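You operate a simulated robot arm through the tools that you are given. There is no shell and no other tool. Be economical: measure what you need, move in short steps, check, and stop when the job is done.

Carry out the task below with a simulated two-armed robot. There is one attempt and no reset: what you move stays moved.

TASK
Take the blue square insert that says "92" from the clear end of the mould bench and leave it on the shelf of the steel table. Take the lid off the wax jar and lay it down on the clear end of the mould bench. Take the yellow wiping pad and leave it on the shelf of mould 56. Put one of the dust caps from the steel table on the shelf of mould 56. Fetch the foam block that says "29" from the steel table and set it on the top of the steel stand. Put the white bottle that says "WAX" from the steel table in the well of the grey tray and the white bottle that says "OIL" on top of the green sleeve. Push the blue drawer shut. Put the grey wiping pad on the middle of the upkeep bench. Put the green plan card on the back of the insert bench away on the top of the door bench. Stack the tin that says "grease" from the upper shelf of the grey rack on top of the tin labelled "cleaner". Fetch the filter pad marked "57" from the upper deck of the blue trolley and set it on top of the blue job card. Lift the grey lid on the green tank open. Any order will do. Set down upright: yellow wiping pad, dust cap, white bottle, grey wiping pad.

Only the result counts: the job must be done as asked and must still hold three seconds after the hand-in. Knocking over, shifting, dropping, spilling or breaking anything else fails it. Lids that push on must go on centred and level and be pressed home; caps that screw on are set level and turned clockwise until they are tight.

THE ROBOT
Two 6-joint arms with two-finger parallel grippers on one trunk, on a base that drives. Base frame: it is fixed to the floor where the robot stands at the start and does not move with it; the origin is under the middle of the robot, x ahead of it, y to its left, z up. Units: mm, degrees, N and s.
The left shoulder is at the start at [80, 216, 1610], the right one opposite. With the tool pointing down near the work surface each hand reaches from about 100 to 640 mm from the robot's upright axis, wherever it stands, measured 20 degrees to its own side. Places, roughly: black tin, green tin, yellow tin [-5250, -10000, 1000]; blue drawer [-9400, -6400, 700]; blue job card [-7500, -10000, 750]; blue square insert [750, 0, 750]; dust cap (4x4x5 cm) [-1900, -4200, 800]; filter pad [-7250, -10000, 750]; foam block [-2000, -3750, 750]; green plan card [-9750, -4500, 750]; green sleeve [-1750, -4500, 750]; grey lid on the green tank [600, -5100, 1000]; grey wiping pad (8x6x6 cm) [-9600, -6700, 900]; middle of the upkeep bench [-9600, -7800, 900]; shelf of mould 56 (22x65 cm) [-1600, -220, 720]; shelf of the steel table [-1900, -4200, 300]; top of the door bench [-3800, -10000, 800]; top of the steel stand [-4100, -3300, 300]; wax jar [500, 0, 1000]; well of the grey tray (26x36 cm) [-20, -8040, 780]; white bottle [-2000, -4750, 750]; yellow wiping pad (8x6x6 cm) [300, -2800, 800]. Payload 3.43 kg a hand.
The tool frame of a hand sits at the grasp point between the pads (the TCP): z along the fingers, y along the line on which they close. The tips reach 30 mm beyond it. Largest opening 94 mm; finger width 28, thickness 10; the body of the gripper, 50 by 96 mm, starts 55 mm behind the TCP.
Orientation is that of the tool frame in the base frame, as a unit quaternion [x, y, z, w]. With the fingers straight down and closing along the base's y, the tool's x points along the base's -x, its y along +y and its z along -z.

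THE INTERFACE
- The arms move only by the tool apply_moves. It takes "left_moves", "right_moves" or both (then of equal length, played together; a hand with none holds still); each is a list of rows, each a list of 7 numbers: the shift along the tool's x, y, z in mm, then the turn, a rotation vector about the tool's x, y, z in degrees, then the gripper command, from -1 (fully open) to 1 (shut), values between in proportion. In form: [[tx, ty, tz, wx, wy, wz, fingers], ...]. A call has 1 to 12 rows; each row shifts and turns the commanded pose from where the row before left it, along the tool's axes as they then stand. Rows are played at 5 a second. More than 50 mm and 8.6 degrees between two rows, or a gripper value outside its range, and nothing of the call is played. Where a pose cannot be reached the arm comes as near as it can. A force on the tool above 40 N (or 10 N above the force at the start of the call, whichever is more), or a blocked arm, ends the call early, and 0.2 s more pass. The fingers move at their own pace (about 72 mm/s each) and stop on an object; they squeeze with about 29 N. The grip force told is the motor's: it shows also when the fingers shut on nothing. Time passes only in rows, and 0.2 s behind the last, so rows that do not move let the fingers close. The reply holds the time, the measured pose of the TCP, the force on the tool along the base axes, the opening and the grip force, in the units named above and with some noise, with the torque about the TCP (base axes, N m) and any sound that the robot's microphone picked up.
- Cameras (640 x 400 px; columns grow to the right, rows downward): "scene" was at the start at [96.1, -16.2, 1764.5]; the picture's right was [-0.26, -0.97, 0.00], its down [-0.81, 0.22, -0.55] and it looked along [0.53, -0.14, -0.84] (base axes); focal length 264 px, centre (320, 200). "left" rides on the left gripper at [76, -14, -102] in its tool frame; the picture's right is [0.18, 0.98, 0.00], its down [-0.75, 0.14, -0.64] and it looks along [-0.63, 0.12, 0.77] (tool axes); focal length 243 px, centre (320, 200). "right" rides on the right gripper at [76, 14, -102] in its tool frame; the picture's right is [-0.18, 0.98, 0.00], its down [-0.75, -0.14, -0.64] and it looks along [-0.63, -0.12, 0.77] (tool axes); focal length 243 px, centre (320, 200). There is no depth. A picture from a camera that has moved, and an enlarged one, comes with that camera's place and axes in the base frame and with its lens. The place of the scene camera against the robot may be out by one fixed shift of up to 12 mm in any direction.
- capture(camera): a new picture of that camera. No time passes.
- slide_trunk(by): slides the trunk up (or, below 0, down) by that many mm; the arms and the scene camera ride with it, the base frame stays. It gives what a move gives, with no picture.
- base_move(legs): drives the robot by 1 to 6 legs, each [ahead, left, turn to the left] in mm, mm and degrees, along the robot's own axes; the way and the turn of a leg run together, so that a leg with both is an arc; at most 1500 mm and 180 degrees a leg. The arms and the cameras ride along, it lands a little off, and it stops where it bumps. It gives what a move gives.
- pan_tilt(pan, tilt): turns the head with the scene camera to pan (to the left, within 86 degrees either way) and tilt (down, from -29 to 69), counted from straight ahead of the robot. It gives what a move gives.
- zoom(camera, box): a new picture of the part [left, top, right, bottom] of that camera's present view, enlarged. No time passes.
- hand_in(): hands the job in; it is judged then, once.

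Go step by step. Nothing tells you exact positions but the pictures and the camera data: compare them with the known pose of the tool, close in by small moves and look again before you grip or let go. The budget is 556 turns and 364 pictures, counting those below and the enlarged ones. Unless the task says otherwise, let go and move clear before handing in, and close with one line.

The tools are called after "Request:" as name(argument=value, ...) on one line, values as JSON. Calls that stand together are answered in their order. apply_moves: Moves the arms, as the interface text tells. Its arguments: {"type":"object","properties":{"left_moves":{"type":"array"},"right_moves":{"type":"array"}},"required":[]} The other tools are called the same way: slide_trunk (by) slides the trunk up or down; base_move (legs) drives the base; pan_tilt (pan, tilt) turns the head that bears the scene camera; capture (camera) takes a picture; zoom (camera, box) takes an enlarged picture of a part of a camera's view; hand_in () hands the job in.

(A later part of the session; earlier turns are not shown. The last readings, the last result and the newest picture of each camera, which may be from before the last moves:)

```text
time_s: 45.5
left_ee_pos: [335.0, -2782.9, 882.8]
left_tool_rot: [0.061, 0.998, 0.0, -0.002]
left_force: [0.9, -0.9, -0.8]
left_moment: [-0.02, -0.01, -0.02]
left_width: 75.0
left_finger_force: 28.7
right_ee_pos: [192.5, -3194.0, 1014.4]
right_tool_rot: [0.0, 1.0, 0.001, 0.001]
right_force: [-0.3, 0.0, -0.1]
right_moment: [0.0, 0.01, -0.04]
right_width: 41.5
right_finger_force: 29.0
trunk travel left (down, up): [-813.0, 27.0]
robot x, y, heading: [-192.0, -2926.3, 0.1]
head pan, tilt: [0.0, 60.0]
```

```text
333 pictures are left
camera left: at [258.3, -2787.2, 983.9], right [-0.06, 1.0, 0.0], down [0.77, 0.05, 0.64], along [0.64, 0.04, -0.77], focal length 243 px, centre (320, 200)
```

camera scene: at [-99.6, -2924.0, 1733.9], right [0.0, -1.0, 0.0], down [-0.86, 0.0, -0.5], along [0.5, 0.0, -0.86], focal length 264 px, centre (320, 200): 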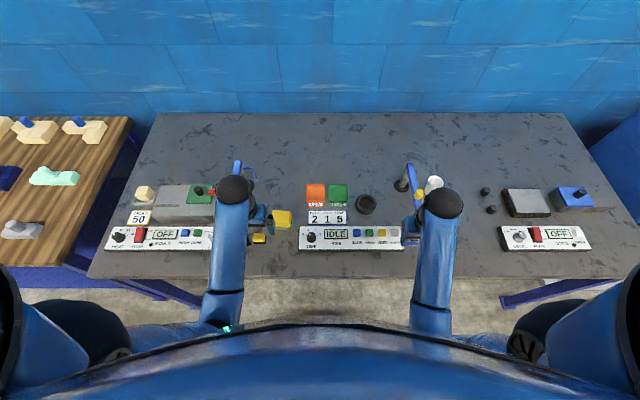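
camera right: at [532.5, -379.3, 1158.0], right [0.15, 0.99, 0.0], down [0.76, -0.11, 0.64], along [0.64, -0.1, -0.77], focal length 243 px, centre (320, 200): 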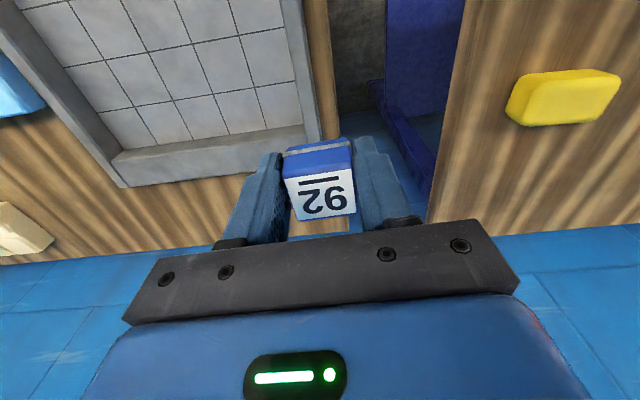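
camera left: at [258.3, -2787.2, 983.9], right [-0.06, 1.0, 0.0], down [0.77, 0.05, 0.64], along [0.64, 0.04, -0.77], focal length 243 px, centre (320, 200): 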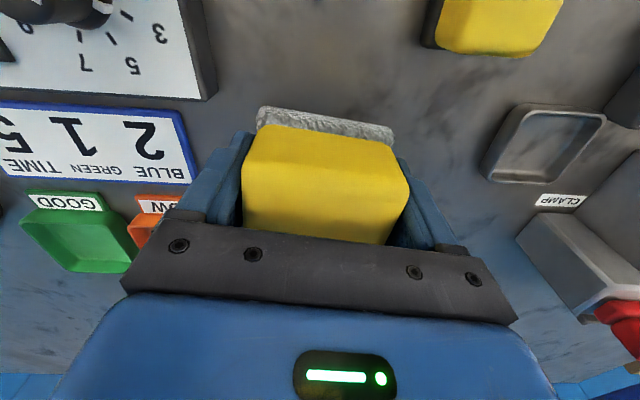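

Pad is held. Raising, retracting, backing off, then looking toward the steel table.

Request:
apply_moves(left_moves=[[0, 0, -45, 0, 0, 0, 1], [0, 0, -45, 0, 0, 0, 1], [0, 0, -40, 0, 0, 0, 1], [45, 0, 0, 0, 0, 0, 1], [45, 0, 0, 0, 0, 0, 1], [45, 0, 0, 0, 0, -7, 1]])

Request:
base_move(legs=[[-500, 0, 0], [0, 0, -120]])

Request:
pan_tilt(pan=0, tilt=25)

Request:
capture(camera="scene")

```text
time_s: 46.9
left_ee_pos: [198.3, -2766.6, 1013.0]
left_tool_rot: [0.0, 1.0, 0.0, -0.001]
left_force: [0.0, 0.2, 0.0]
left_moment: [0.0, -0.03, -0.02]
left_width: 74.7
left_finger_force: 29.2
right_ee_pos: [191.3, -3193.8, 1015.5]
right_tool_rot: [0.0, 1.0, 0.0, 0.001]
right_force: [0.2, 0.1, -0.2]
right_moment: [-0.02, 0.0, -0.01]
right_width: 41.7
right_finger_force: 28.8
trunk travel left (down, up): [-813.0, 27.0]
robot x, y, heading: [-188.3, -2926.6, -0.2]
head pan, tilt: [0.0, 60.0]
```

```text
time_s: 54.8
left_ee_pos: [-740.0, -3341.5, 1011.9]
left_tool_rot: [0.865, 0.502, 0.001, -0.001]
left_force: [-1.1, -0.5, -0.3]
left_moment: [-0.01, 0.0, -0.02]
left_width: 74.9
left_finger_force: 29.1
right_ee_pos: [-1107.6, -3122.9, 1013.4]
right_tool_rot: [0.865, 0.502, 0.0, 0.0]
right_force: [0.6, -0.5, -0.7]
right_moment: [0.01, -0.01, 0.02]
right_width: 41.5
right_finger_force: 29.3
trunk travel left (down, up): [-813.0, 27.0]
robot x, y, heading: [-686.2, -2925.5, -119.6]
head pan, tilt: [0.0, 60.0]
```

```text
time_s: 55.8
left_ee_pos: [-740.3, -3340.8, 1011.9]
left_tool_rot: [0.865, 0.502, 0.001, -0.001]
left_force: [0.1, -0.3, -0.6]
left_moment: [0.03, 0.0, 0.01]
left_width: 74.8
left_finger_force: 29.2
right_ee_pos: [-1108.3, -3122.5, 1014.4]
right_tool_rot: [0.865, 0.502, -0.001, 0.001]
right_force: [0.0, 0.4, 0.3]
right_moment: [-0.01, -0.01, 0.01]
right_width: 41.6
right_finger_force: 28.6
trunk travel left (down, up): [-813.0, 27.0]
robot x, y, heading: [-686.7, -2925.0, -119.6]
head pan, tilt: [0.0, 25.0]
```

```text
332 pictures are left
camera scene: at [-747.5, -3030.2, 1783.5], right [-0.87, 0.5, 0.0], down [0.21, 0.37, -0.91], along [-0.45, -0.79, -0.42], focal length 264 px, centre (320, 200)
```

scene: 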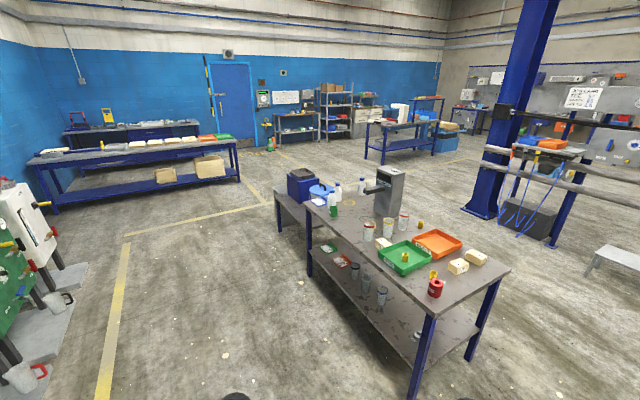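

The steel table stands ahead with a low shelf. Zooming in for details.

Request:
zoom(camera="scene", box=[270, 160, 520, 320])

Request:
zoom(camera="scene", box=[300, 240, 460, 350])

```text
2.50 times, centred on (395, 240) of scene
camera zoom: at [-747.5, -3030.2, 1783.5], right [-0.87, 0.5, 0.0], down [0.21, 0.37, -0.91], along [-0.45, -0.79, -0.42], focal length 660 px, centre (132, 100)
```

zoom: 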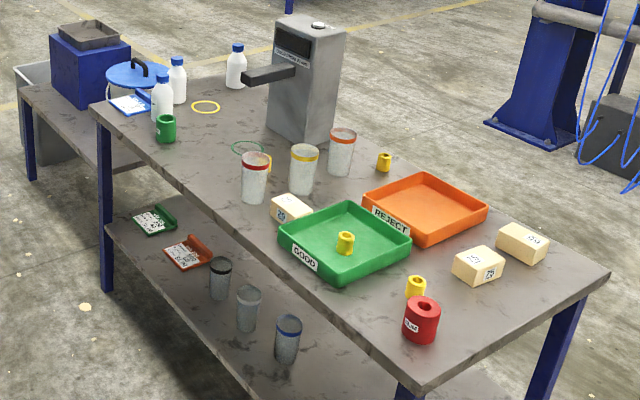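

```text
3.64 times, centred on (380, 295) of scene
camera zoom: at [-747.5, -3030.2, 1783.5], right [-0.87, 0.5, 0.0], down [0.21, 0.37, -0.91], along [-0.45, -0.79, -0.42], focal length 961 px, centre (102, -146)
```

zoom: 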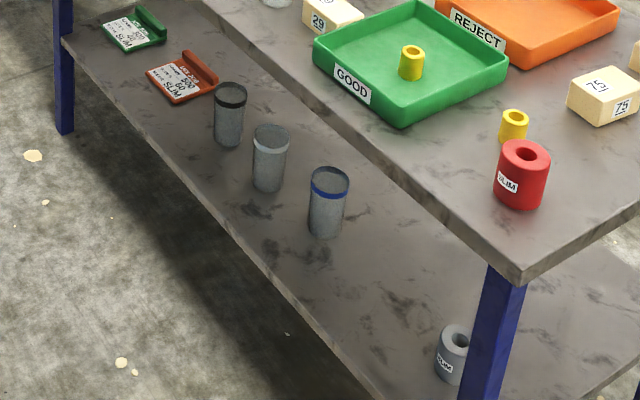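

The shelf has free room at the table's near end around (-1780,-3620). I'll approach that end facing -y so only the right arm goes under the table top. First staging drive.

Request:
base_move(legs=[[0, 0, 29.6], [0, -880, 0]])

Request:
pan_tilt(pan=0, tilt=50)

Request:
capture(camera="scene")

```text
time_s: 61.9
left_ee_pos: [-1400.9, -3318.5, 1012.0]
left_tool_rot: [0.706, 0.708, 0.001, -0.001]
left_force: [0.8, 0.2, 0.0]
left_moment: [-0.01, 0.01, 0.01]
left_width: 74.6
left_finger_force: 29.2
right_ee_pos: [-1827.0, -3311.8, 1014.6]
right_tool_rot: [0.706, 0.708, -0.001, 0.0]
right_force: [-0.4, 0.5, 0.1]
right_moment: [0.02, 0.02, -0.03]
right_width: 41.9
right_finger_force: 28.8
trunk travel left (down, up): [-813.0, 27.0]
robot x, y, heading: [-1560.7, -2929.9, -89.8]
head pan, tilt: [0.0, 25.0]
```

```text
time_s: 62.8
left_ee_pos: [-1401.8, -3316.8, 1011.9]
left_tool_rot: [0.706, 0.708, 0.002, 0.0]
left_force: [0.3, -0.5, -0.8]
left_moment: [-0.03, 0.02, 0.04]
left_width: 74.7
left_finger_force: 29.1
right_ee_pos: [-1830.0, -3311.7, 1015.5]
right_tool_rot: [0.706, 0.708, -0.001, 0.0]
right_force: [-0.3, -0.4, -0.7]
right_moment: [0.01, 0.01, 0.01]
right_width: 41.8
right_finger_force: 29.3
trunk travel left (down, up): [-813.0, 27.0]
robot x, y, heading: [-1562.4, -2930.5, -89.9]
head pan, tilt: [0.0, 50.0]
```

```text
329 pictures are left
camera scene: at [-1562.8, -3035.3, 1746.1], right [-1.0, 0.0, 0.0], down [0.0, 0.77, -0.64], along [0.0, -0.64, -0.77], focal length 264 px, centre (320, 200)
```

scene: 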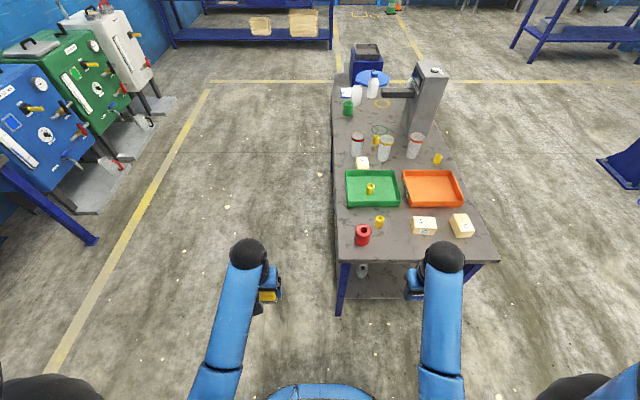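

I'll shift right 70 mm, lower the trunk so the hands are at z≈400, then look at the shelf with the right camera.

Request:
base_move(legs=[[0, -70, 0]])

Request:
slide_trunk(by=-610)

Request:
capture(camera="scene")

```text
time_s: 63.8
left_ee_pos: [-1459.5, -3318.3, 1011.3]
left_tool_rot: [0.706, 0.708, -0.001, -0.005]
left_force: [0.5, 0.4, -0.2]
left_moment: [0.01, 0.05, 0.01]
left_width: 74.7
left_finger_force: 29.0
right_ee_pos: [-1887.1, -3312.1, 1017.3]
right_tool_rot: [0.706, 0.708, -0.005, -0.003]
right_force: [-0.1, 0.2, 0.2]
right_moment: [0.02, 0.07, 0.01]
right_width: 41.6
right_finger_force: 29.0
trunk travel left (down, up): [-813.0, 27.0]
robot x, y, heading: [-1628.0, -2931.5, -89.6]
head pan, tilt: [0.0, 50.0]
```

```text
refused: -610 is not a number from -400 to 400
```

```text
328 pictures are left
camera scene: at [-1613.7, -3035.4, 1746.0], right [-1.0, 0.0, 0.01], down [-0.01, 0.77, -0.64], along [0.0, -0.64, -0.77], focal length 264 px, centre (320, 200)
```

scene: 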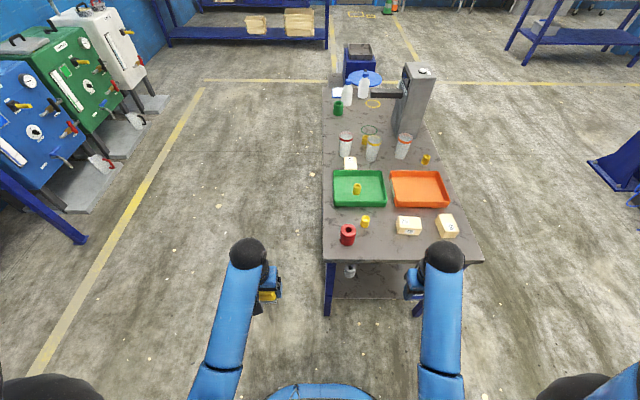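

Request:
slide_trunk(by=-400)

Request:
slide_trunk(by=-210)

Request:
pan_tilt(pan=-15, tilt=40)

Request:
capture(camera="scene")

Request:
capture(camera="right")

```text
time_s: 67.6
left_ee_pos: [-1467.8, -3317.1, 612.0]
left_tool_rot: [0.705, 0.709, 0.002, -0.001]
left_force: [0.3, 0.8, -1.0]
left_moment: [-0.01, -0.01, 0.02]
left_width: 75.0
left_finger_force: 29.1
right_ee_pos: [-1896.7, -3311.9, 614.1]
right_tool_rot: [0.705, 0.709, -0.001, 0.0]
right_force: [0.7, -0.2, 0.1]
right_moment: [0.01, 0.01, -0.01]
right_width: 41.6
right_finger_force: 28.9
trunk travel left (down, up): [-413.0, 427.0]
robot x, y, heading: [-1628.2, -2928.6, -89.6]
head pan, tilt: [0.0, 50.0]
```

```text
time_s: 69.9
left_ee_pos: [-1468.9, -3317.2, 402.2]
left_tool_rot: [0.706, 0.709, 0.002, -0.001]
left_force: [-0.2, -0.2, -0.9]
left_moment: [-0.02, -0.04, -0.01]
left_width: 74.7
left_finger_force: 28.7
right_ee_pos: [-1896.6, -3310.5, 404.6]
right_tool_rot: [0.706, 0.709, -0.001, 0.001]
right_force: [1.1, 0.9, -0.4]
right_moment: [0.01, 0.0, 0.03]
right_width: 41.7
right_finger_force: 28.9
trunk travel left (down, up): [-203.0, 637.0]
robot x, y, heading: [-1627.6, -2930.4, -89.7]
head pan, tilt: [0.0, 50.0]
```

```text
time_s: 70.7
left_ee_pos: [-1468.1, -3318.2, 403.1]
left_tool_rot: [0.706, 0.708, 0.003, 0.0]
left_force: [-0.8, 0.6, -0.8]
left_moment: [0.02, -0.01, 0.04]
left_width: 74.9
left_finger_force: 28.8
right_ee_pos: [-1898.0, -3310.9, 405.1]
right_tool_rot: [0.705, 0.709, 0.0, 0.0]
right_force: [0.0, 0.6, -0.5]
right_moment: [0.04, 0.02, 0.01]
right_width: 41.6
right_finger_force: 28.7
trunk travel left (down, up): [-203.0, 637.0]
robot x, y, heading: [-1628.1, -2929.2, -89.7]
head pan, tilt: [-15.0, 40.0]
```

```text
327 pictures are left
camera scene: at [-1651.6, -3040.6, 1150.2], right [-0.97, 0.25, 0.0], down [0.16, 0.62, -0.77], along [-0.19, -0.74, -0.64], focal length 264 px, centre (320, 200)
```

scene: 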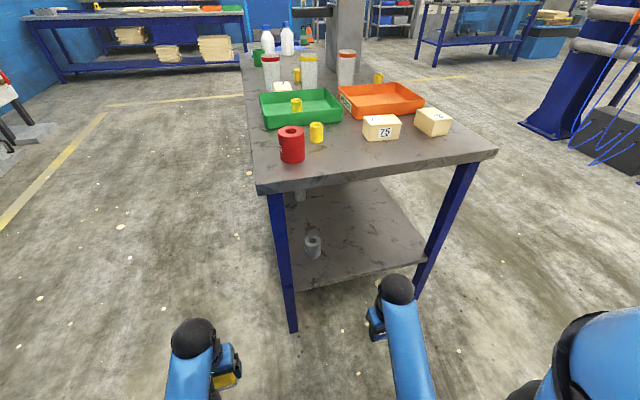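

```text
326 pictures are left
camera right: at [-1883.9, -3234.6, 506.7], right [0.98, -0.18, 0.0], down [-0.14, -0.75, 0.64], along [-0.12, -0.63, -0.77], focal length 243 px, centre (320, 200)
```

right: 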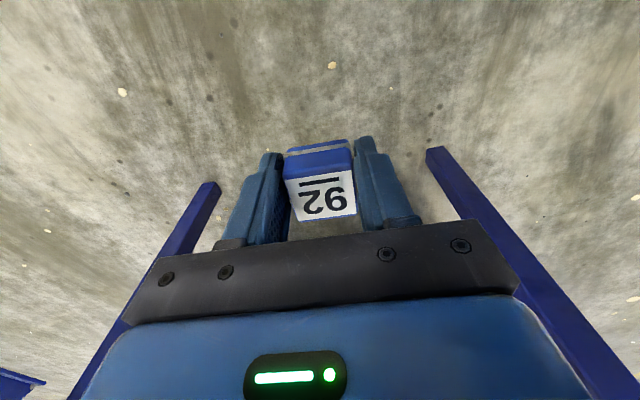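

Clearance looks good. Raising slightly and driving forward so the right hand enters the shelf bay.

Request:
slide_trunk(by=25)

Request:
base_move(legs=[[250, 0, 0]])

Request:
capture(camera="scene")

Request:
capture(camera="right")

```text
time_s: 71.4
left_ee_pos: [-1468.3, -3318.8, 425.5]
left_tool_rot: [0.706, 0.709, 0.001, -0.001]
left_force: [-0.1, 0.8, -1.5]
left_moment: [0.01, 0.0, -0.01]
left_width: 74.8
left_finger_force: 29.2
right_ee_pos: [-1897.1, -3312.0, 429.4]
right_tool_rot: [0.705, 0.709, 0.0, 0.0]
right_force: [-0.3, -0.3, 0.1]
right_moment: [-0.03, 0.01, 0.01]
right_width: 41.7
right_finger_force: 29.3
trunk travel left (down, up): [-228.0, 612.0]
robot x, y, heading: [-1629.2, -2930.6, -89.6]
head pan, tilt: [-15.0, 40.0]
```

```text
time_s: 73.2
left_ee_pos: [-1469.9, -3565.0, 427.2]
left_tool_rot: [0.707, 0.707, 0.003, -0.002]
left_force: [0.7, 0.0, -0.6]
left_moment: [0.01, -0.01, 0.0]
left_width: 74.6
left_finger_force: 29.1
right_ee_pos: [-1896.7, -3556.7, 428.1]
right_tool_rot: [0.707, 0.707, -0.001, 0.0]
right_force: [-1.2, -0.8, 0.3]
right_moment: [0.01, 0.01, -0.03]
right_width: 41.4
right_finger_force: 29.0
trunk travel left (down, up): [-228.0, 612.0]
robot x, y, heading: [-1623.0, -3176.4, -89.7]
head pan, tilt: [-15.0, 40.0]
```

```text
325 pictures are left
camera scene: at [-1651.7, -3287.7, 1175.1], right [-0.97, 0.26, 0.0], down [0.17, 0.62, -0.77], along [-0.2, -0.74, -0.64], focal length 264 px, centre (320, 200)
```

scene: 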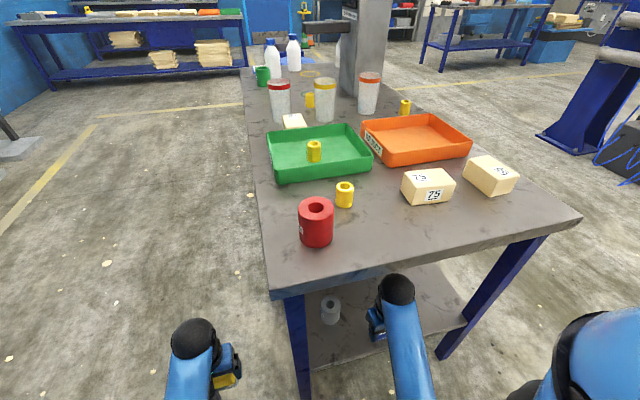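

```text
324 pictures are left
camera right: at [-1884.9, -3480.0, 531.4], right [0.98, -0.18, 0.0], down [-0.14, -0.75, 0.64], along [-0.12, -0.63, -0.77], focal length 243 px, centre (320, 200)
```

right: 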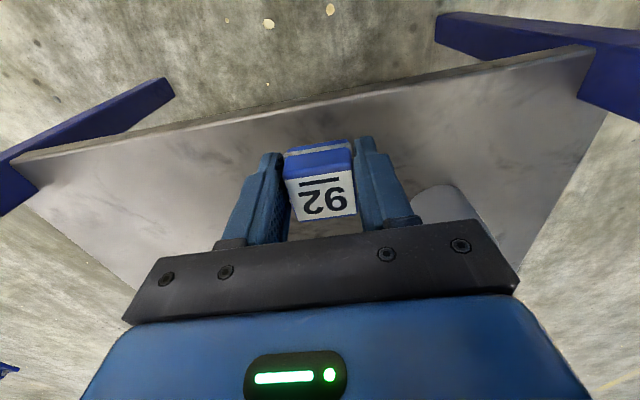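

The hand is in the bay over the shelf. Extending a little, shifting away from the grey sleeve, and lowering gently to contact.

Request:
apply_moves(right_moves=[[-40, -25, 0, 0, 0, 0, 1], [0, 0, 25, 0, 0, 0, 1], [0, 0, 20, 0, 0, 0, 1], [0, 0, 0, 0, 0, 0, 1]])

Request:
capture(camera="right")

Request:
zoom(camera="scene", box=[280, 230, 500, 400])

```text
time_s: 74.2
left_ee_pos: [-1470.1, -3563.7, 426.9]
left_tool_rot: [0.707, 0.707, 0.002, 0.0]
left_force: [0.3, 0.0, -0.3]
left_moment: [0.03, -0.01, -0.01]
left_width: 74.8
left_finger_force: 29.3
right_ee_pos: [-1921.9, -3595.9, 383.3]
right_tool_rot: [0.707, 0.707, -0.001, 0.0]
right_force: [-0.3, 0.3, -0.6]
right_moment: [-0.02, 0.02, 0.02]
right_width: 42.0
right_finger_force: 29.3
trunk travel left (down, up): [-228.0, 612.0]
robot x, y, heading: [-1625.4, -3178.3, -90.4]
head pan, tilt: [-15.0, 40.0]
```

```text
323 pictures are left
camera right: at [-1909.1, -3519.1, 486.9], right [0.98, -0.18, 0.0], down [-0.14, -0.75, 0.64], along [-0.12, -0.63, -0.77], focal length 243 px, centre (320, 200)
```

right: 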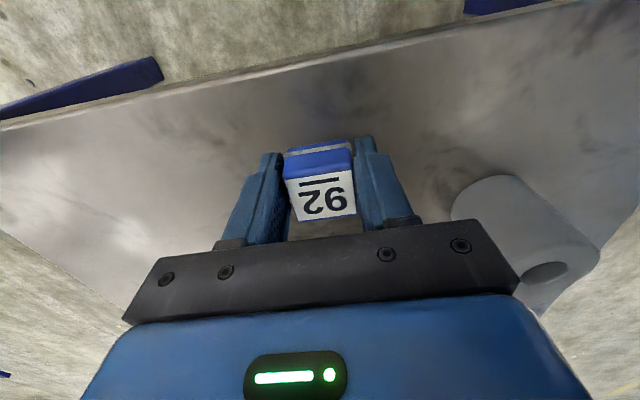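

```text
2.35 times, centred on (390, 315) of scene
camera zoom: at [-1651.6, -3286.7, 1175.2], right [-0.97, 0.26, 0.0], down [0.17, 0.62, -0.77], along [-0.2, -0.74, -0.64], focal length 622 px, centre (155, -71)
```

zoom: 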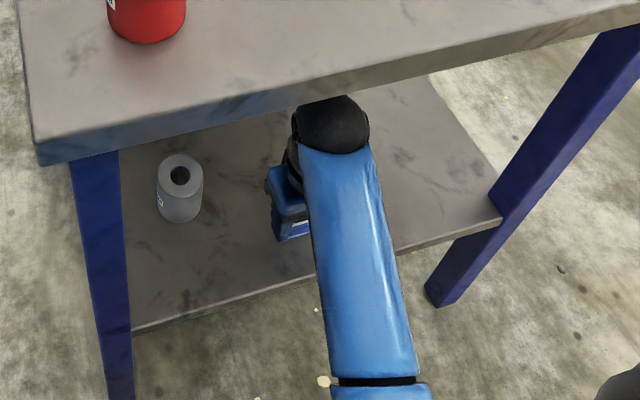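

Wrist is under the top with clearance. Lowering in small steps until contact.

Request:
apply_moves(right_moves=[[0, 0, 10, 0, 0, 0, 1], [0, 0, 8, 0, 0, 0, 1], [0, 0, 5, 0, 0, 0, 1], [0, 0, 5, 0, 0, 0, 1], [0, 0, 0, 0, 0, 0, 1]])

Request:
capture(camera="right")

```text
time_s: 75.4
left_ee_pos: [-1470.0, -3565.7, 427.2]
left_tool_rot: [0.707, 0.707, 0.002, -0.001]
left_force: [-0.4, 0.6, -0.6]
left_moment: [-0.03, -0.04, 0.03]
left_width: 74.9
left_finger_force: 29.1
right_ee_pos: [-1922.8, -3595.3, 357.0]
right_tool_rot: [0.707, 0.707, 0.0, 0.001]
right_force: [-0.1, 0.0, 0.6]
right_moment: [0.02, -0.01, 0.01]
right_width: 41.6
right_finger_force: 29.0
trunk travel left (down, up): [-228.0, 612.0]
robot x, y, heading: [-1626.2, -3175.7, -89.9]
head pan, tilt: [-15.0, 40.0]
```

```text
321 pictures are left
camera right: at [-1909.7, -3519.3, 458.8], right [0.98, -0.18, 0.0], down [-0.14, -0.75, 0.64], along [-0.12, -0.63, -0.77], focal length 243 px, centre (320, 200)
```

right: 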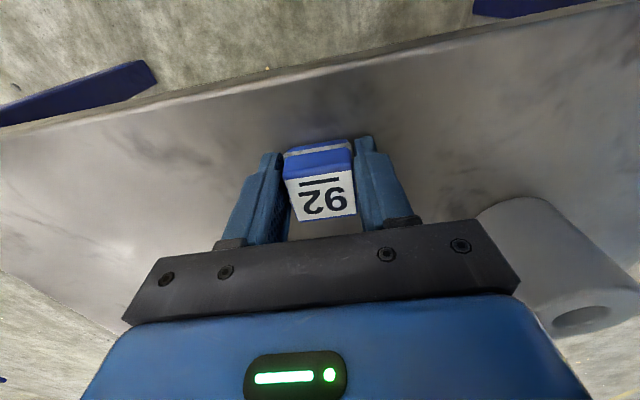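

Request:
apply_moves(right_moves=[[0, 0, 4, 0, 0, 0, 1], [0, 0, 4, 0, 0, 0, 1], [0, 0, 3, 0, 0, 0, 1], [0, 0, 3, 0, 0, 0, 1], [0, 0, 3, 0, 0, 0, 1], [0, 0, 3, 0, 0, 0, 1], [0, 0, 3, 0, 0, 0, 1], [0, 0, 3, 0, 0, 0, 1]])

```text
time_s: 76.0
left_ee_pos: [-1470.2, -3563.0, 427.7]
left_tool_rot: [0.708, 0.707, 0.001, -0.001]
left_force: [-0.5, 0.0, -0.8]
left_moment: [-0.01, -0.02, -0.03]
left_width: 74.6
left_finger_force: 29.1
right_ee_pos: [-1924.0, -3596.7, 355.4]
right_tool_rot: [0.707, 0.707, -0.004, 0.003]
right_force: [3.7, 9.4, 24.3]
right_moment: [0.38, -0.4, 0.12]
right_width: 41.5
right_finger_force: 29.3
trunk travel left (down, up): [-228.0, 612.0]
robot x, y, heading: [-1631.8, -3176.6, -90.1]
head pan, tilt: [-15.0, 40.0]
stopped in row 2 (right hand): the force on the tool passed its limit at 47 N (the readings are from after the stop); the commanded pose is now the measured one
```

Insert is on the shelf. Opening partway and lifting off.

Request:
apply_moves(right_moves=[[0, 0, 0, 0, 0, 0, -0.4], [0, 0, 0, 0, 0, 0, -0.4], [0, 0, -20, 0, 0, 0, -0.4], [0, 0, -30, 0, 0, 0, -0.4], [0, 0, 0, 0, 0, 0, -0.4]])

Request:
capture(camera="right")

```text
time_s: 76.5
left_ee_pos: [-1471.6, -3563.8, 427.1]
left_tool_rot: [0.709, 0.705, 0.002, -0.002]
left_force: [-0.8, 0.7, -1.6]
left_moment: [0.01, -0.01, 0.03]
left_width: 75.0
left_finger_force: 29.2
right_ee_pos: [-1927.2, -3596.4, 354.5]
right_tool_rot: [0.71, 0.705, -0.007, 0.001]
right_force: [-6.3, 8.1, 16.6]
right_moment: [0.42, -0.42, 0.41]
right_width: 62.6
right_finger_force: 0.2
trunk travel left (down, up): [-228.0, 612.0]
robot x, y, heading: [-1626.5, -3173.1, -90.2]
head pan, tilt: [-15.0, 40.0]
stopped in row 2 (right hand): the force on the tool passed its limit at 41 N (the readings are from after the stop); the commanded pose is now the measured one
```

```text
320 pictures are left
camera right: at [-1913.8, -3519.5, 457.0], right [0.98, -0.19, -0.01], down [-0.14, -0.75, 0.65], along [-0.13, -0.64, -0.76], focal length 243 px, centre (320, 200)
```

right: 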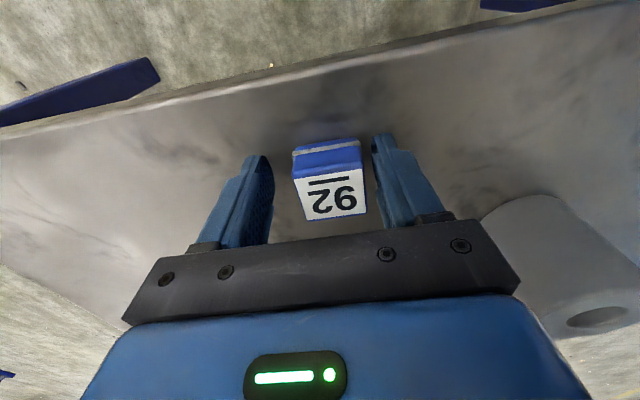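

Insert released; lifting straight up and backing out.

Request:
apply_moves(right_moves=[[0, 0, -15, 0, 0, 0, -0.4], [0, 0, -25, 0, 0, 0, -0.4], [0, 0, -30, 0, 0, 0, -0.4], [45, 0, 0, 0, 0, 0, -0.4], [0, 0, 0, 0, 0, 0, -0.4]])

Request:
capture(camera="right")

```text
time_s: 77.7
left_ee_pos: [-1471.4, -3565.2, 425.4]
left_tool_rot: [0.708, 0.706, 0.002, -0.001]
left_force: [-0.8, -0.1, -1.5]
left_moment: [-0.02, 0.0, 0.02]
left_width: 74.9
left_finger_force: 29.0
right_ee_pos: [-1928.4, -3552.1, 425.1]
right_tool_rot: [0.709, 0.706, -0.006, 0.002]
right_force: [-0.1, 0.0, 0.3]
right_moment: [0.01, 0.03, 0.02]
right_width: 65.9
right_finger_force: 0.1
trunk travel left (down, up): [-228.0, 612.0]
robot x, y, heading: [-1627.5, -3173.5, -90.1]
head pan, tilt: [-15.0, 40.0]
```

```text
319 pictures are left
camera right: at [-1914.7, -3472.7, 527.5], right [0.98, -0.19, 0.0], down [-0.14, -0.75, 0.65], along [-0.13, -0.64, -0.76], focal length 243 px, centre (320, 200)
```

right: 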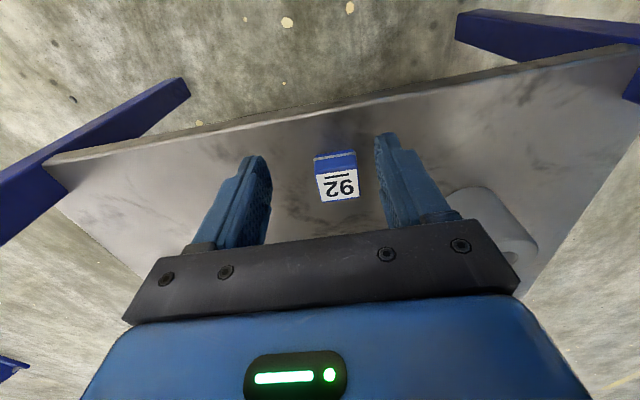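

Insert 92 is placed. Backing out, raising, and heading for the dust cap near (-1800,-3665).

Request:
base_move(legs=[[-270, 0, 0]])

Request:
slide_trunk(by=400)

Request:
slide_trunk(by=190)

Request:
base_move(legs=[[280, 40, 0]])

Request:
pan_tilt(pan=0, tilt=55)

Request:
capture(camera="scene")

Request:
capture(camera="right")

```text
time_s: 79.6
left_ee_pos: [-1470.9, -3294.9, 428.3]
left_tool_rot: [0.708, 0.706, 0.002, 0.0]
left_force: [0.0, -0.6, -0.5]
left_moment: [-0.01, -0.01, -0.01]
left_width: 74.7
left_finger_force: 28.8
right_ee_pos: [-1927.4, -3281.4, 425.3]
right_tool_rot: [0.709, 0.706, -0.006, 0.002]
right_force: [1.3, 0.2, 0.2]
right_moment: [0.01, 0.0, 0.0]
right_width: 65.9
right_finger_force: 0.0
trunk travel left (down, up): [-228.0, 612.0]
robot x, y, heading: [-1627.6, -2907.4, -90.4]
head pan, tilt: [-15.0, 40.0]
```

```text
time_s: 83.5
left_ee_pos: [-1470.3, -3295.9, 826.7]
left_tool_rot: [0.708, 0.707, 0.002, -0.001]
left_force: [0.8, -0.7, -0.6]
left_moment: [-0.04, -0.02, 0.0]
left_width: 74.7
left_finger_force: 28.9
right_ee_pos: [-1928.7, -3281.3, 825.1]
right_tool_rot: [0.709, 0.705, -0.006, 0.001]
right_force: [-1.3, 0.6, 0.2]
right_moment: [0.03, -0.01, -0.01]
right_width: 65.6
right_finger_force: 0.1
trunk travel left (down, up): [-628.0, 212.0]
robot x, y, heading: [-1624.8, -2905.2, -90.1]
head pan, tilt: [-15.0, 40.0]
```

```text
time_s: 85.5
left_ee_pos: [-1470.3, -3296.2, 1016.9]
left_tool_rot: [0.708, 0.706, 0.002, -0.001]
left_force: [0.4, 0.0, -0.6]
left_moment: [-0.01, 0.01, -0.02]
left_width: 74.8
left_finger_force: 29.1
right_ee_pos: [-1928.2, -3283.1, 1015.0]
right_tool_rot: [0.709, 0.705, -0.005, 0.001]
right_force: [0.0, -0.2, 0.5]
right_moment: [-0.01, 0.0, 0.0]
right_width: 65.7
right_finger_force: 0.0
trunk travel left (down, up): [-818.0, 22.0]
robot x, y, heading: [-1629.6, -2908.7, -90.2]
head pan, tilt: [-15.0, 40.0]
```

```text
time_s: 87.5
left_ee_pos: [-1432.0, -3573.3, 1017.4]
left_tool_rot: [0.709, 0.706, 0.001, 0.0]
left_force: [0.2, 0.8, -1.1]
left_moment: [-0.03, -0.01, -0.03]
left_width: 75.0
left_finger_force: 28.6
right_ee_pos: [-1889.7, -3557.9, 1016.5]
right_tool_rot: [0.71, 0.704, -0.005, 0.002]
right_force: [0.4, 0.6, -0.4]
right_moment: [-0.02, 0.02, 0.04]
right_width: 65.9
right_finger_force: 0.0
trunk travel left (down, up): [-818.0, 22.0]
robot x, y, heading: [-1589.2, -3187.6, -90.2]
head pan, tilt: [-15.0, 40.0]
```

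```text
time_s: 88.3
left_ee_pos: [-1431.7, -3575.5, 1016.7]
left_tool_rot: [0.708, 0.706, 0.002, -0.001]
left_force: [-0.3, -0.4, -0.9]
left_moment: [0.03, 0.0, -0.03]
left_width: 74.7
left_finger_force: 29.2
right_ee_pos: [-1888.7, -3561.3, 1015.4]
right_tool_rot: [0.71, 0.705, -0.006, 0.001]
right_force: [-0.1, 0.0, 0.2]
right_moment: [0.02, 0.02, 0.02]
right_width: 65.9
right_finger_force: 0.0
trunk travel left (down, up): [-818.0, 22.0]
robot x, y, heading: [-1589.0, -3184.3, -90.3]
head pan, tilt: [0.0, 55.0]
```

```text
318 pictures are left
camera scene: at [-1590.6, -3287.7, 1744.6], right [-1.0, 0.0, 0.0], down [0.0, 0.82, -0.57], along [0.0, -0.57, -0.82], focal length 264 px, centre (320, 200)
```

scene: 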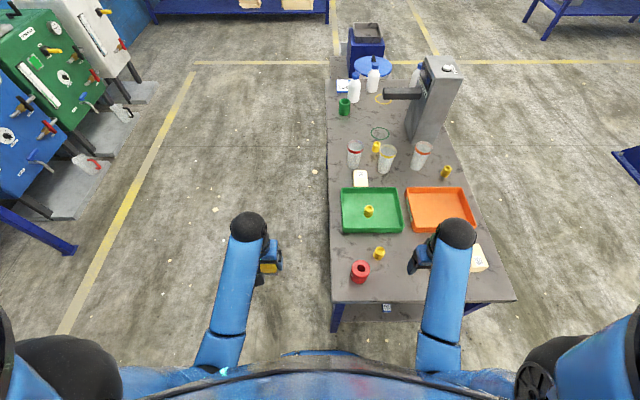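

```text
317 pictures are left
camera right: at [-1874.4, -3483.7, 1117.4], right [0.98, -0.19, 0.0], down [-0.14, -0.75, 0.65], along [-0.13, -0.64, -0.76], focal length 243 px, centre (320, 200)
```

right: 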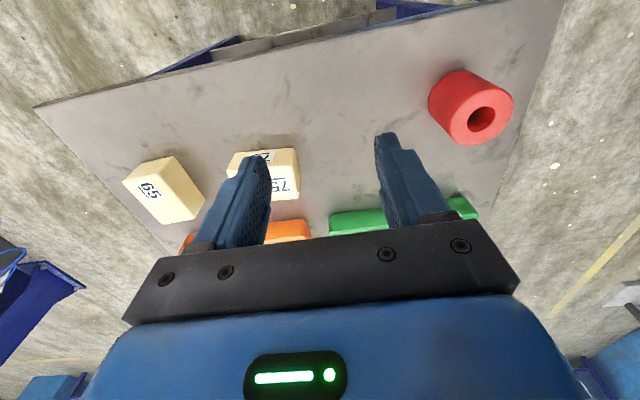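

Dust cap top is near (-1802,-3666). Moving the right hand above it.

Request:
apply_moves(right_moves=[[-35, 29, 0, 0, 0, 0, -0.8], [-35, 29, 0, 0, 0, 0, -1], [-35, 28, 0, 0, 0, 0, -1], [0, 0, 40, 0, 0, 0, -1], [0, 0, 0, 0, 0, 0, -1]])

Request:
capture(camera="right")

```text
time_s: 89.5
left_ee_pos: [-1431.5, -3574.7, 1017.2]
left_tool_rot: [0.709, 0.705, 0.001, 0.0]
left_force: [-0.4, 0.3, -1.3]
left_moment: [-0.05, 0.03, 0.02]
left_width: 74.7
left_finger_force: 28.9
right_ee_pos: [-1804.4, -3665.6, 973.9]
right_tool_rot: [0.71, 0.704, -0.005, 0.001]
right_force: [0.6, 0.6, 0.1]
right_moment: [0.02, -0.01, -0.01]
right_width: 94.1
right_finger_force: 0.1
trunk travel left (down, up): [-818.0, 22.0]
robot x, y, heading: [-1584.8, -3187.4, -90.5]
head pan, tilt: [0.0, 55.0]
```

```text
316 pictures are left
camera right: at [-1789.1, -3589.0, 1075.7], right [0.98, -0.19, 0.0], down [-0.14, -0.75, 0.65], along [-0.13, -0.64, -0.76], focal length 243 px, centre (320, 200)
```

right: 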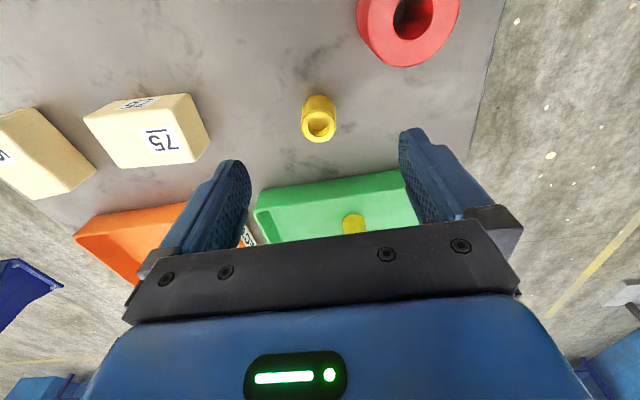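

The table is lower than I assumed (cap top ≈800). Correcting toward (-1816,-3702) and lowering for another look.

Request:
apply_moves(right_moves=[[-34, -11, 30, 0, 0, 0, -1], [0, 0, 45, 0, 0, 0, -1], [0, 0, 0, 0, 0, 0, -1]])

Request:
capture(camera="right")

```text
time_s: 90.3
left_ee_pos: [-1430.7, -3575.1, 1017.8]
left_tool_rot: [0.708, 0.706, 0.002, -0.002]
left_force: [0.2, -0.1, -0.9]
left_moment: [-0.01, 0.0, 0.0]
left_width: 75.0
left_finger_force: 28.7
right_ee_pos: [-1814.5, -3697.0, 897.8]
right_tool_rot: [0.709, 0.705, -0.006, 0.001]
right_force: [0.2, 0.2, 0.5]
right_moment: [-0.02, 0.01, -0.01]
right_width: 94.0
right_finger_force: 0.1
trunk travel left (down, up): [-818.0, 22.0]
robot x, y, heading: [-1587.3, -3188.6, -90.2]
head pan, tilt: [0.0, 55.0]
```

```text
315 pictures are left
camera right: at [-1800.5, -3620.0, 1000.3], right [0.98, -0.19, 0.0], down [-0.14, -0.75, 0.65], along [-0.13, -0.64, -0.76], focal length 243 px, centre (320, 200)
```

right: 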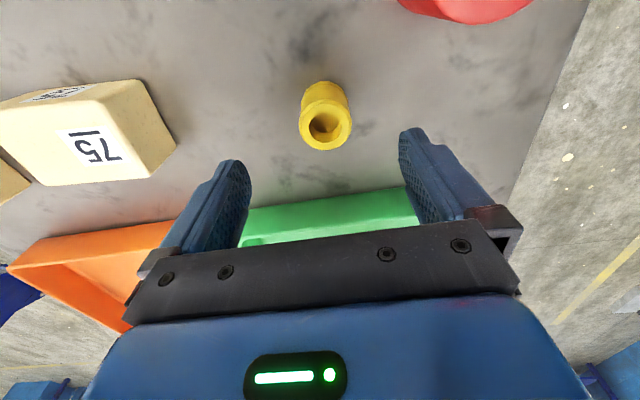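

Request:
apply_moves(right_moves=[[0, 3, 35, 0, 0, 0, -1], [0, 0, 0, 0, 0, 0, -1]])

Request:
capture(camera="right")

Request:
zoom(camera="scene", box=[330, 180, 500, 310])

```text
time_s: 90.9
left_ee_pos: [-1431.6, -3575.7, 1016.0]
left_tool_rot: [0.708, 0.706, 0.002, -0.001]
left_force: [0.1, 1.1, -1.2]
left_moment: [-0.02, -0.04, -0.01]
left_width: 75.0
left_finger_force: 29.1
right_ee_pos: [-1812.9, -3701.9, 864.2]
right_tool_rot: [0.709, 0.705, -0.005, 0.001]
right_force: [-0.2, -0.2, 0.1]
right_moment: [0.0, 0.0, -0.02]
right_width: 94.0
right_finger_force: 0.0
trunk travel left (down, up): [-818.0, 22.0]
robot x, y, heading: [-1586.6, -3187.2, -90.2]
head pan, tilt: [0.0, 55.0]
```

```text
314 pictures are left
camera right: at [-1798.9, -3623.2, 965.4], right [0.98, -0.19, 0.0], down [-0.14, -0.75, 0.65], along [-0.13, -0.64, -0.76], focal length 243 px, centre (320, 200)
```

right: 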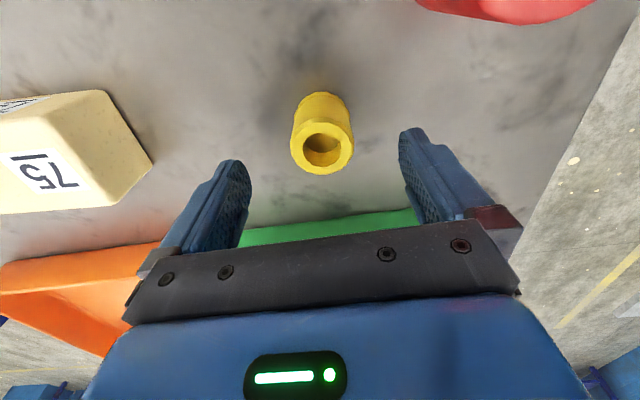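

```text
3.08 times, centred on (415, 245) of scene
camera zoom: at [-1590.5, -3287.6, 1744.5], right [-1.0, 0.0, 0.0], down [0.0, 0.82, -0.57], along [0.0, -0.57, -0.82], focal length 813 px, centre (28, 62)
```

zoom: 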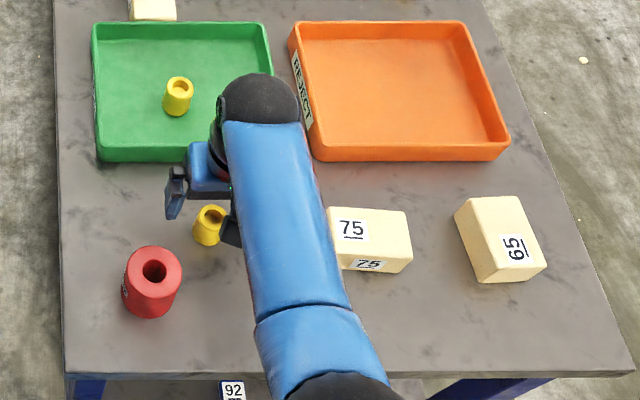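

Cap is at about (-1812,-3692), top ≈835. Shifting back 8 mm and descending to grip.

Request:
apply_moves(right_moves=[[8, 1, 15, 0, 0, 0, -1], [0, 0, 20, 0, 0, 0, -1], [0, 0, 0, 0, 0, 0, -1]])

Request:
capture(camera="right")

```text
time_s: 91.7
left_ee_pos: [-1431.1, -3575.4, 1017.6]
left_tool_rot: [0.708, 0.706, 0.002, -0.001]
left_force: [0.1, -0.4, -1.0]
left_moment: [-0.01, -0.01, -0.02]
left_width: 75.0
left_finger_force: 29.2
right_ee_pos: [-1811.2, -3692.8, 831.9]
right_tool_rot: [0.709, 0.705, -0.006, 0.002]
right_force: [-0.3, 6.3, 17.0]
right_moment: [0.37, -0.83, 0.2]
right_width: 93.6
right_finger_force: 0.1
trunk travel left (down, up): [-818.0, 22.0]
robot x, y, heading: [-1584.1, -3187.2, -89.9]
head pan, tilt: [0.0, 55.0]
```

```text
312 pictures are left
camera right: at [-1797.9, -3615.0, 932.1], right [0.98, -0.19, 0.0], down [-0.14, -0.75, 0.65], along [-0.13, -0.64, -0.76], focal length 243 px, centre (320, 200)
```

right: 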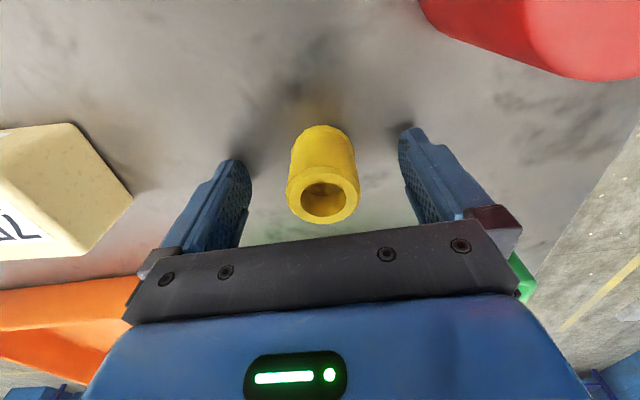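

Tips touch the table (z≈801). Rising 6 mm and closing on the cap.

Request:
apply_moves(right_moves=[[0, 0, -7, 0, 0, 0, -1], [0, 0, 0, 0, 0, 0, 0], [0, 0, 0, 0, 0, 0, 1], [0, 0, 0, 0, 0, 0, 1], [0, 0, 0, 0, 0, 0, 1], [0, 0, -30, 0, 0, 0, 1], [0, 0, 0, 0, 0, 0, 1]])

Request:
capture(camera="right")

```text
time_s: 93.3
left_ee_pos: [-1431.4, -3576.0, 1017.5]
left_tool_rot: [0.708, 0.706, 0.003, -0.002]
left_force: [-0.3, 0.0, -0.5]
left_moment: [0.02, 0.01, -0.01]
left_width: 74.8
left_finger_force: 29.4
right_ee_pos: [-1812.8, -3694.2, 868.5]
right_tool_rot: [0.709, 0.705, -0.006, 0.0]
right_force: [0.5, -0.6, -0.7]
right_moment: [-0.01, 0.0, -0.01]
right_width: 35.4
right_finger_force: 28.8
trunk travel left (down, up): [-818.0, 22.0]
robot x, y, heading: [-1589.1, -3189.2, -90.2]
head pan, tilt: [0.0, 55.0]
```

```text
311 pictures are left
camera right: at [-1798.1, -3616.1, 969.5], right [0.98, -0.19, 0.0], down [-0.14, -0.75, 0.65], along [-0.13, -0.64, -0.76], focal length 243 px, centre (320, 200)
```

right: 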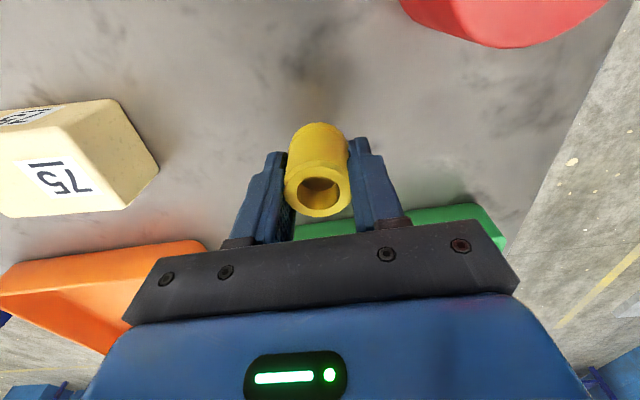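

Dust cap held upright. Raising, backing off, turning round to find mould 56.

Request:
apply_moves(right_moves=[[0, 0, -45, 0, 0, 0, 1], [0, 0, -45, 0, 0, 0, 1], [0, 0, -45, 0, 0, 0, 1], [40, 0, 0, 0, 0, 0, 1], [40, -20, 0, 0, 0, 0, 1], [40, -40, 0, 0, 0, 0, 1]])

Request:
base_move(legs=[[-700, 0, 0], [0, 0, 170]])

Request:
pan_tilt(pan=0, tilt=25)

Request:
capture(camera="scene")

```text
refused: row 6 steps farther than a row can; nothing moved
```

```text
time_s: 104.0
left_ee_pos: [-1656.8, -2079.9, 1017.4]
left_tool_rot: [-0.628, 0.778, -0.001, -0.002]
left_force: [-0.6, -0.1, -0.3]
left_moment: [-0.02, -0.02, -0.02]
left_width: 74.8
left_finger_force: 28.8
right_ee_pos: [-1260.9, -2041.9, 867.7]
right_tool_rot: [-0.628, 0.778, 0.0, 0.006]
right_force: [0.7, 0.4, -0.3]
right_moment: [0.02, -0.02, 0.0]
right_width: 34.6
right_finger_force: 28.9
trunk travel left (down, up): [-818.0, 22.0]
robot x, y, heading: [-1584.5, -2491.1, 78.0]
head pan, tilt: [0.0, 55.0]
```

```text
time_s: 105.0
left_ee_pos: [-1657.2, -2079.5, 1016.0]
left_tool_rot: [-0.628, 0.778, -0.001, -0.002]
left_force: [0.4, -0.8, -0.7]
left_moment: [-0.03, 0.0, 0.01]
left_width: 74.7
left_finger_force: 28.3
right_ee_pos: [-1262.2, -2041.7, 866.8]
right_tool_rot: [-0.628, 0.778, -0.001, 0.005]
right_force: [-0.8, -0.7, 0.3]
right_moment: [-0.01, 0.05, -0.01]
right_width: 34.5
right_finger_force: 29.4
trunk travel left (down, up): [-818.0, 22.0]
robot x, y, heading: [-1583.6, -2491.9, 77.9]
head pan, tilt: [0.0, 25.0]
```

```text
310 pictures are left
camera scene: at [-1560.6, -2370.4, 1788.5], right [0.98, -0.21, 0.0], down [-0.09, -0.41, -0.91], along [0.19, 0.89, -0.42], focal length 264 px, centre (320, 200)
```

scene: 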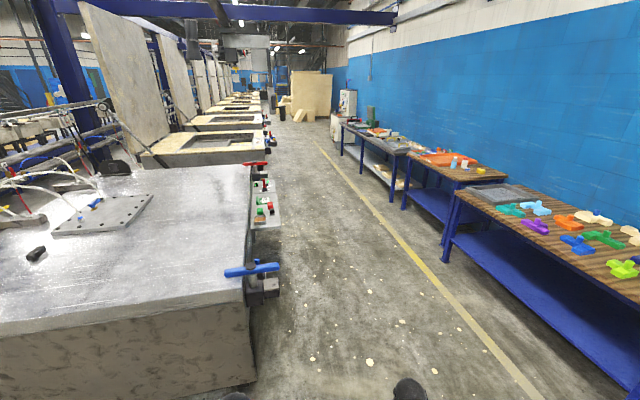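

I see the moulds on the left; the shelf around (-1600,-220) is the small grey ledge with red/green things. Zooming in.

Request:
zoom(camera="scene", box=[200, 140, 320, 240])

Request:
apply_moves(right_moves=[[0, 0, -45, 0, 0, 0, 1], [0, 0, -45, 0, 0, 0, 1], [0, 0, -45, 0, 0, 0, 1], [40, 0, 0, 0, 0, 0, 1]])

```text
4.00 times, centred on (260, 190) of scene
camera zoom: at [-1560.6, -2370.4, 1788.5], right [0.98, -0.21, 0.0], down [-0.09, -0.41, -0.91], along [0.19, 0.89, -0.42], focal length 1057 px, centre (560, 240)
```

zoom: 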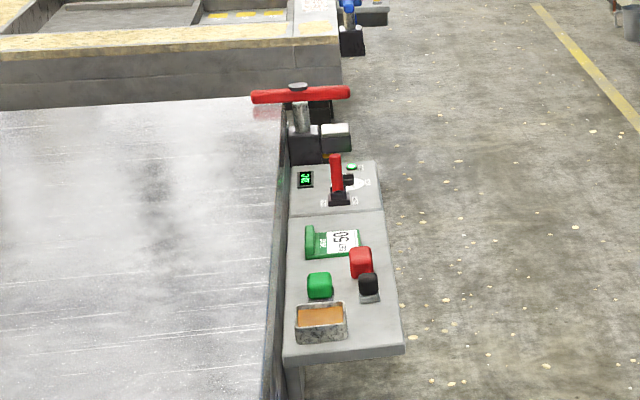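

```text
time_s: 106.0
left_ee_pos: [-1658.1, -2081.0, 1017.1]
left_tool_rot: [-0.629, 0.777, 0.0, -0.002]
left_force: [0.0, -0.1, -0.9]
left_moment: [0.04, -0.01, -0.03]
left_width: 74.8
left_finger_force: 28.9
right_ee_pos: [-1270.4, -2084.3, 1003.2]
right_tool_rot: [-0.628, 0.778, 0.001, 0.006]
right_force: [-0.3, -0.2, 0.2]
right_moment: [0.01, -0.02, 0.02]
right_width: 34.2
right_finger_force: 29.2
trunk travel left (down, up): [-818.0, 22.0]
robot x, y, heading: [-1583.4, -2490.1, 77.8]
head pan, tilt: [0.0, 25.0]
```

Driving up the aisle to stand opposite the shelf and turning to face it.

Request:
base_move(legs=[[0, 0, 12], [0, -580, 0], [1130, 0, 0], [1130, 0, 0], [0, 0, 90]])

Request:
pan_tilt(pan=0, tilt=50)

Request:
capture(camera="scene")

```text
time_s: 124.6
left_ee_pos: [-1385.1, -377.2, 1016.9]
left_tool_rot: [1.0, -0.006, 0.002, 0.001]
left_force: [-1.2, 0.3, -1.2]
left_moment: [0.0, 0.0, 0.01]
left_width: 74.9
left_finger_force: 29.3
right_ee_pos: [-1457.9, 1.1, 1000.8]
right_tool_rot: [1.0, -0.008, -0.005, -0.003]
right_force: [0.0, -1.0, 0.6]
right_moment: [0.0, 0.02, -0.02]
right_width: 33.9
right_finger_force: 28.7
trunk travel left (down, up): [-818.0, 22.0]
robot x, y, heading: [-993.2, -227.0, 179.5]
head pan, tilt: [0.0, 25.0]
```

```text
time_s: 125.5
left_ee_pos: [-1383.9, -378.1, 1016.0]
left_tool_rot: [1.0, -0.007, 0.002, 0.001]
left_force: [-0.6, 0.4, -1.3]
left_moment: [0.0, -0.02, -0.05]
left_width: 74.6
left_finger_force: 28.4
right_ee_pos: [-1458.4, 0.5, 1001.4]
right_tool_rot: [1.0, -0.008, -0.004, -0.004]
right_force: [-0.7, -0.3, -0.1]
right_moment: [0.04, 0.01, 0.01]
right_width: 34.0
right_finger_force: 29.2
trunk travel left (down, up): [-818.0, 22.0]
robot x, y, heading: [-994.3, -222.9, 179.3]
head pan, tilt: [0.0, 50.0]
```

```text
308 pictures are left
camera scene: at [-1103.7, -221.6, 1751.1], right [0.01, 1.0, 0.0], down [0.77, -0.01, -0.64], along [-0.64, 0.01, -0.77], focal length 264 px, centre (320, 200)
```

scene: 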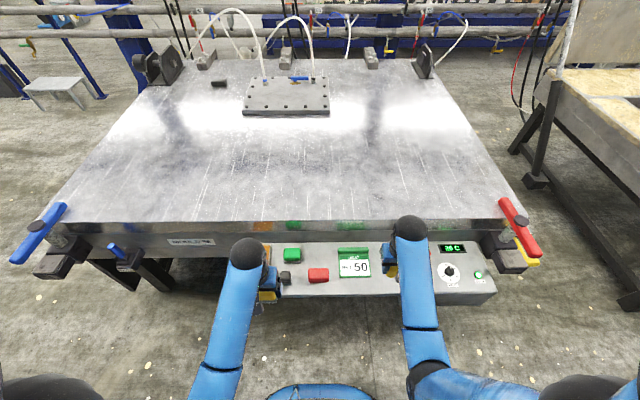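

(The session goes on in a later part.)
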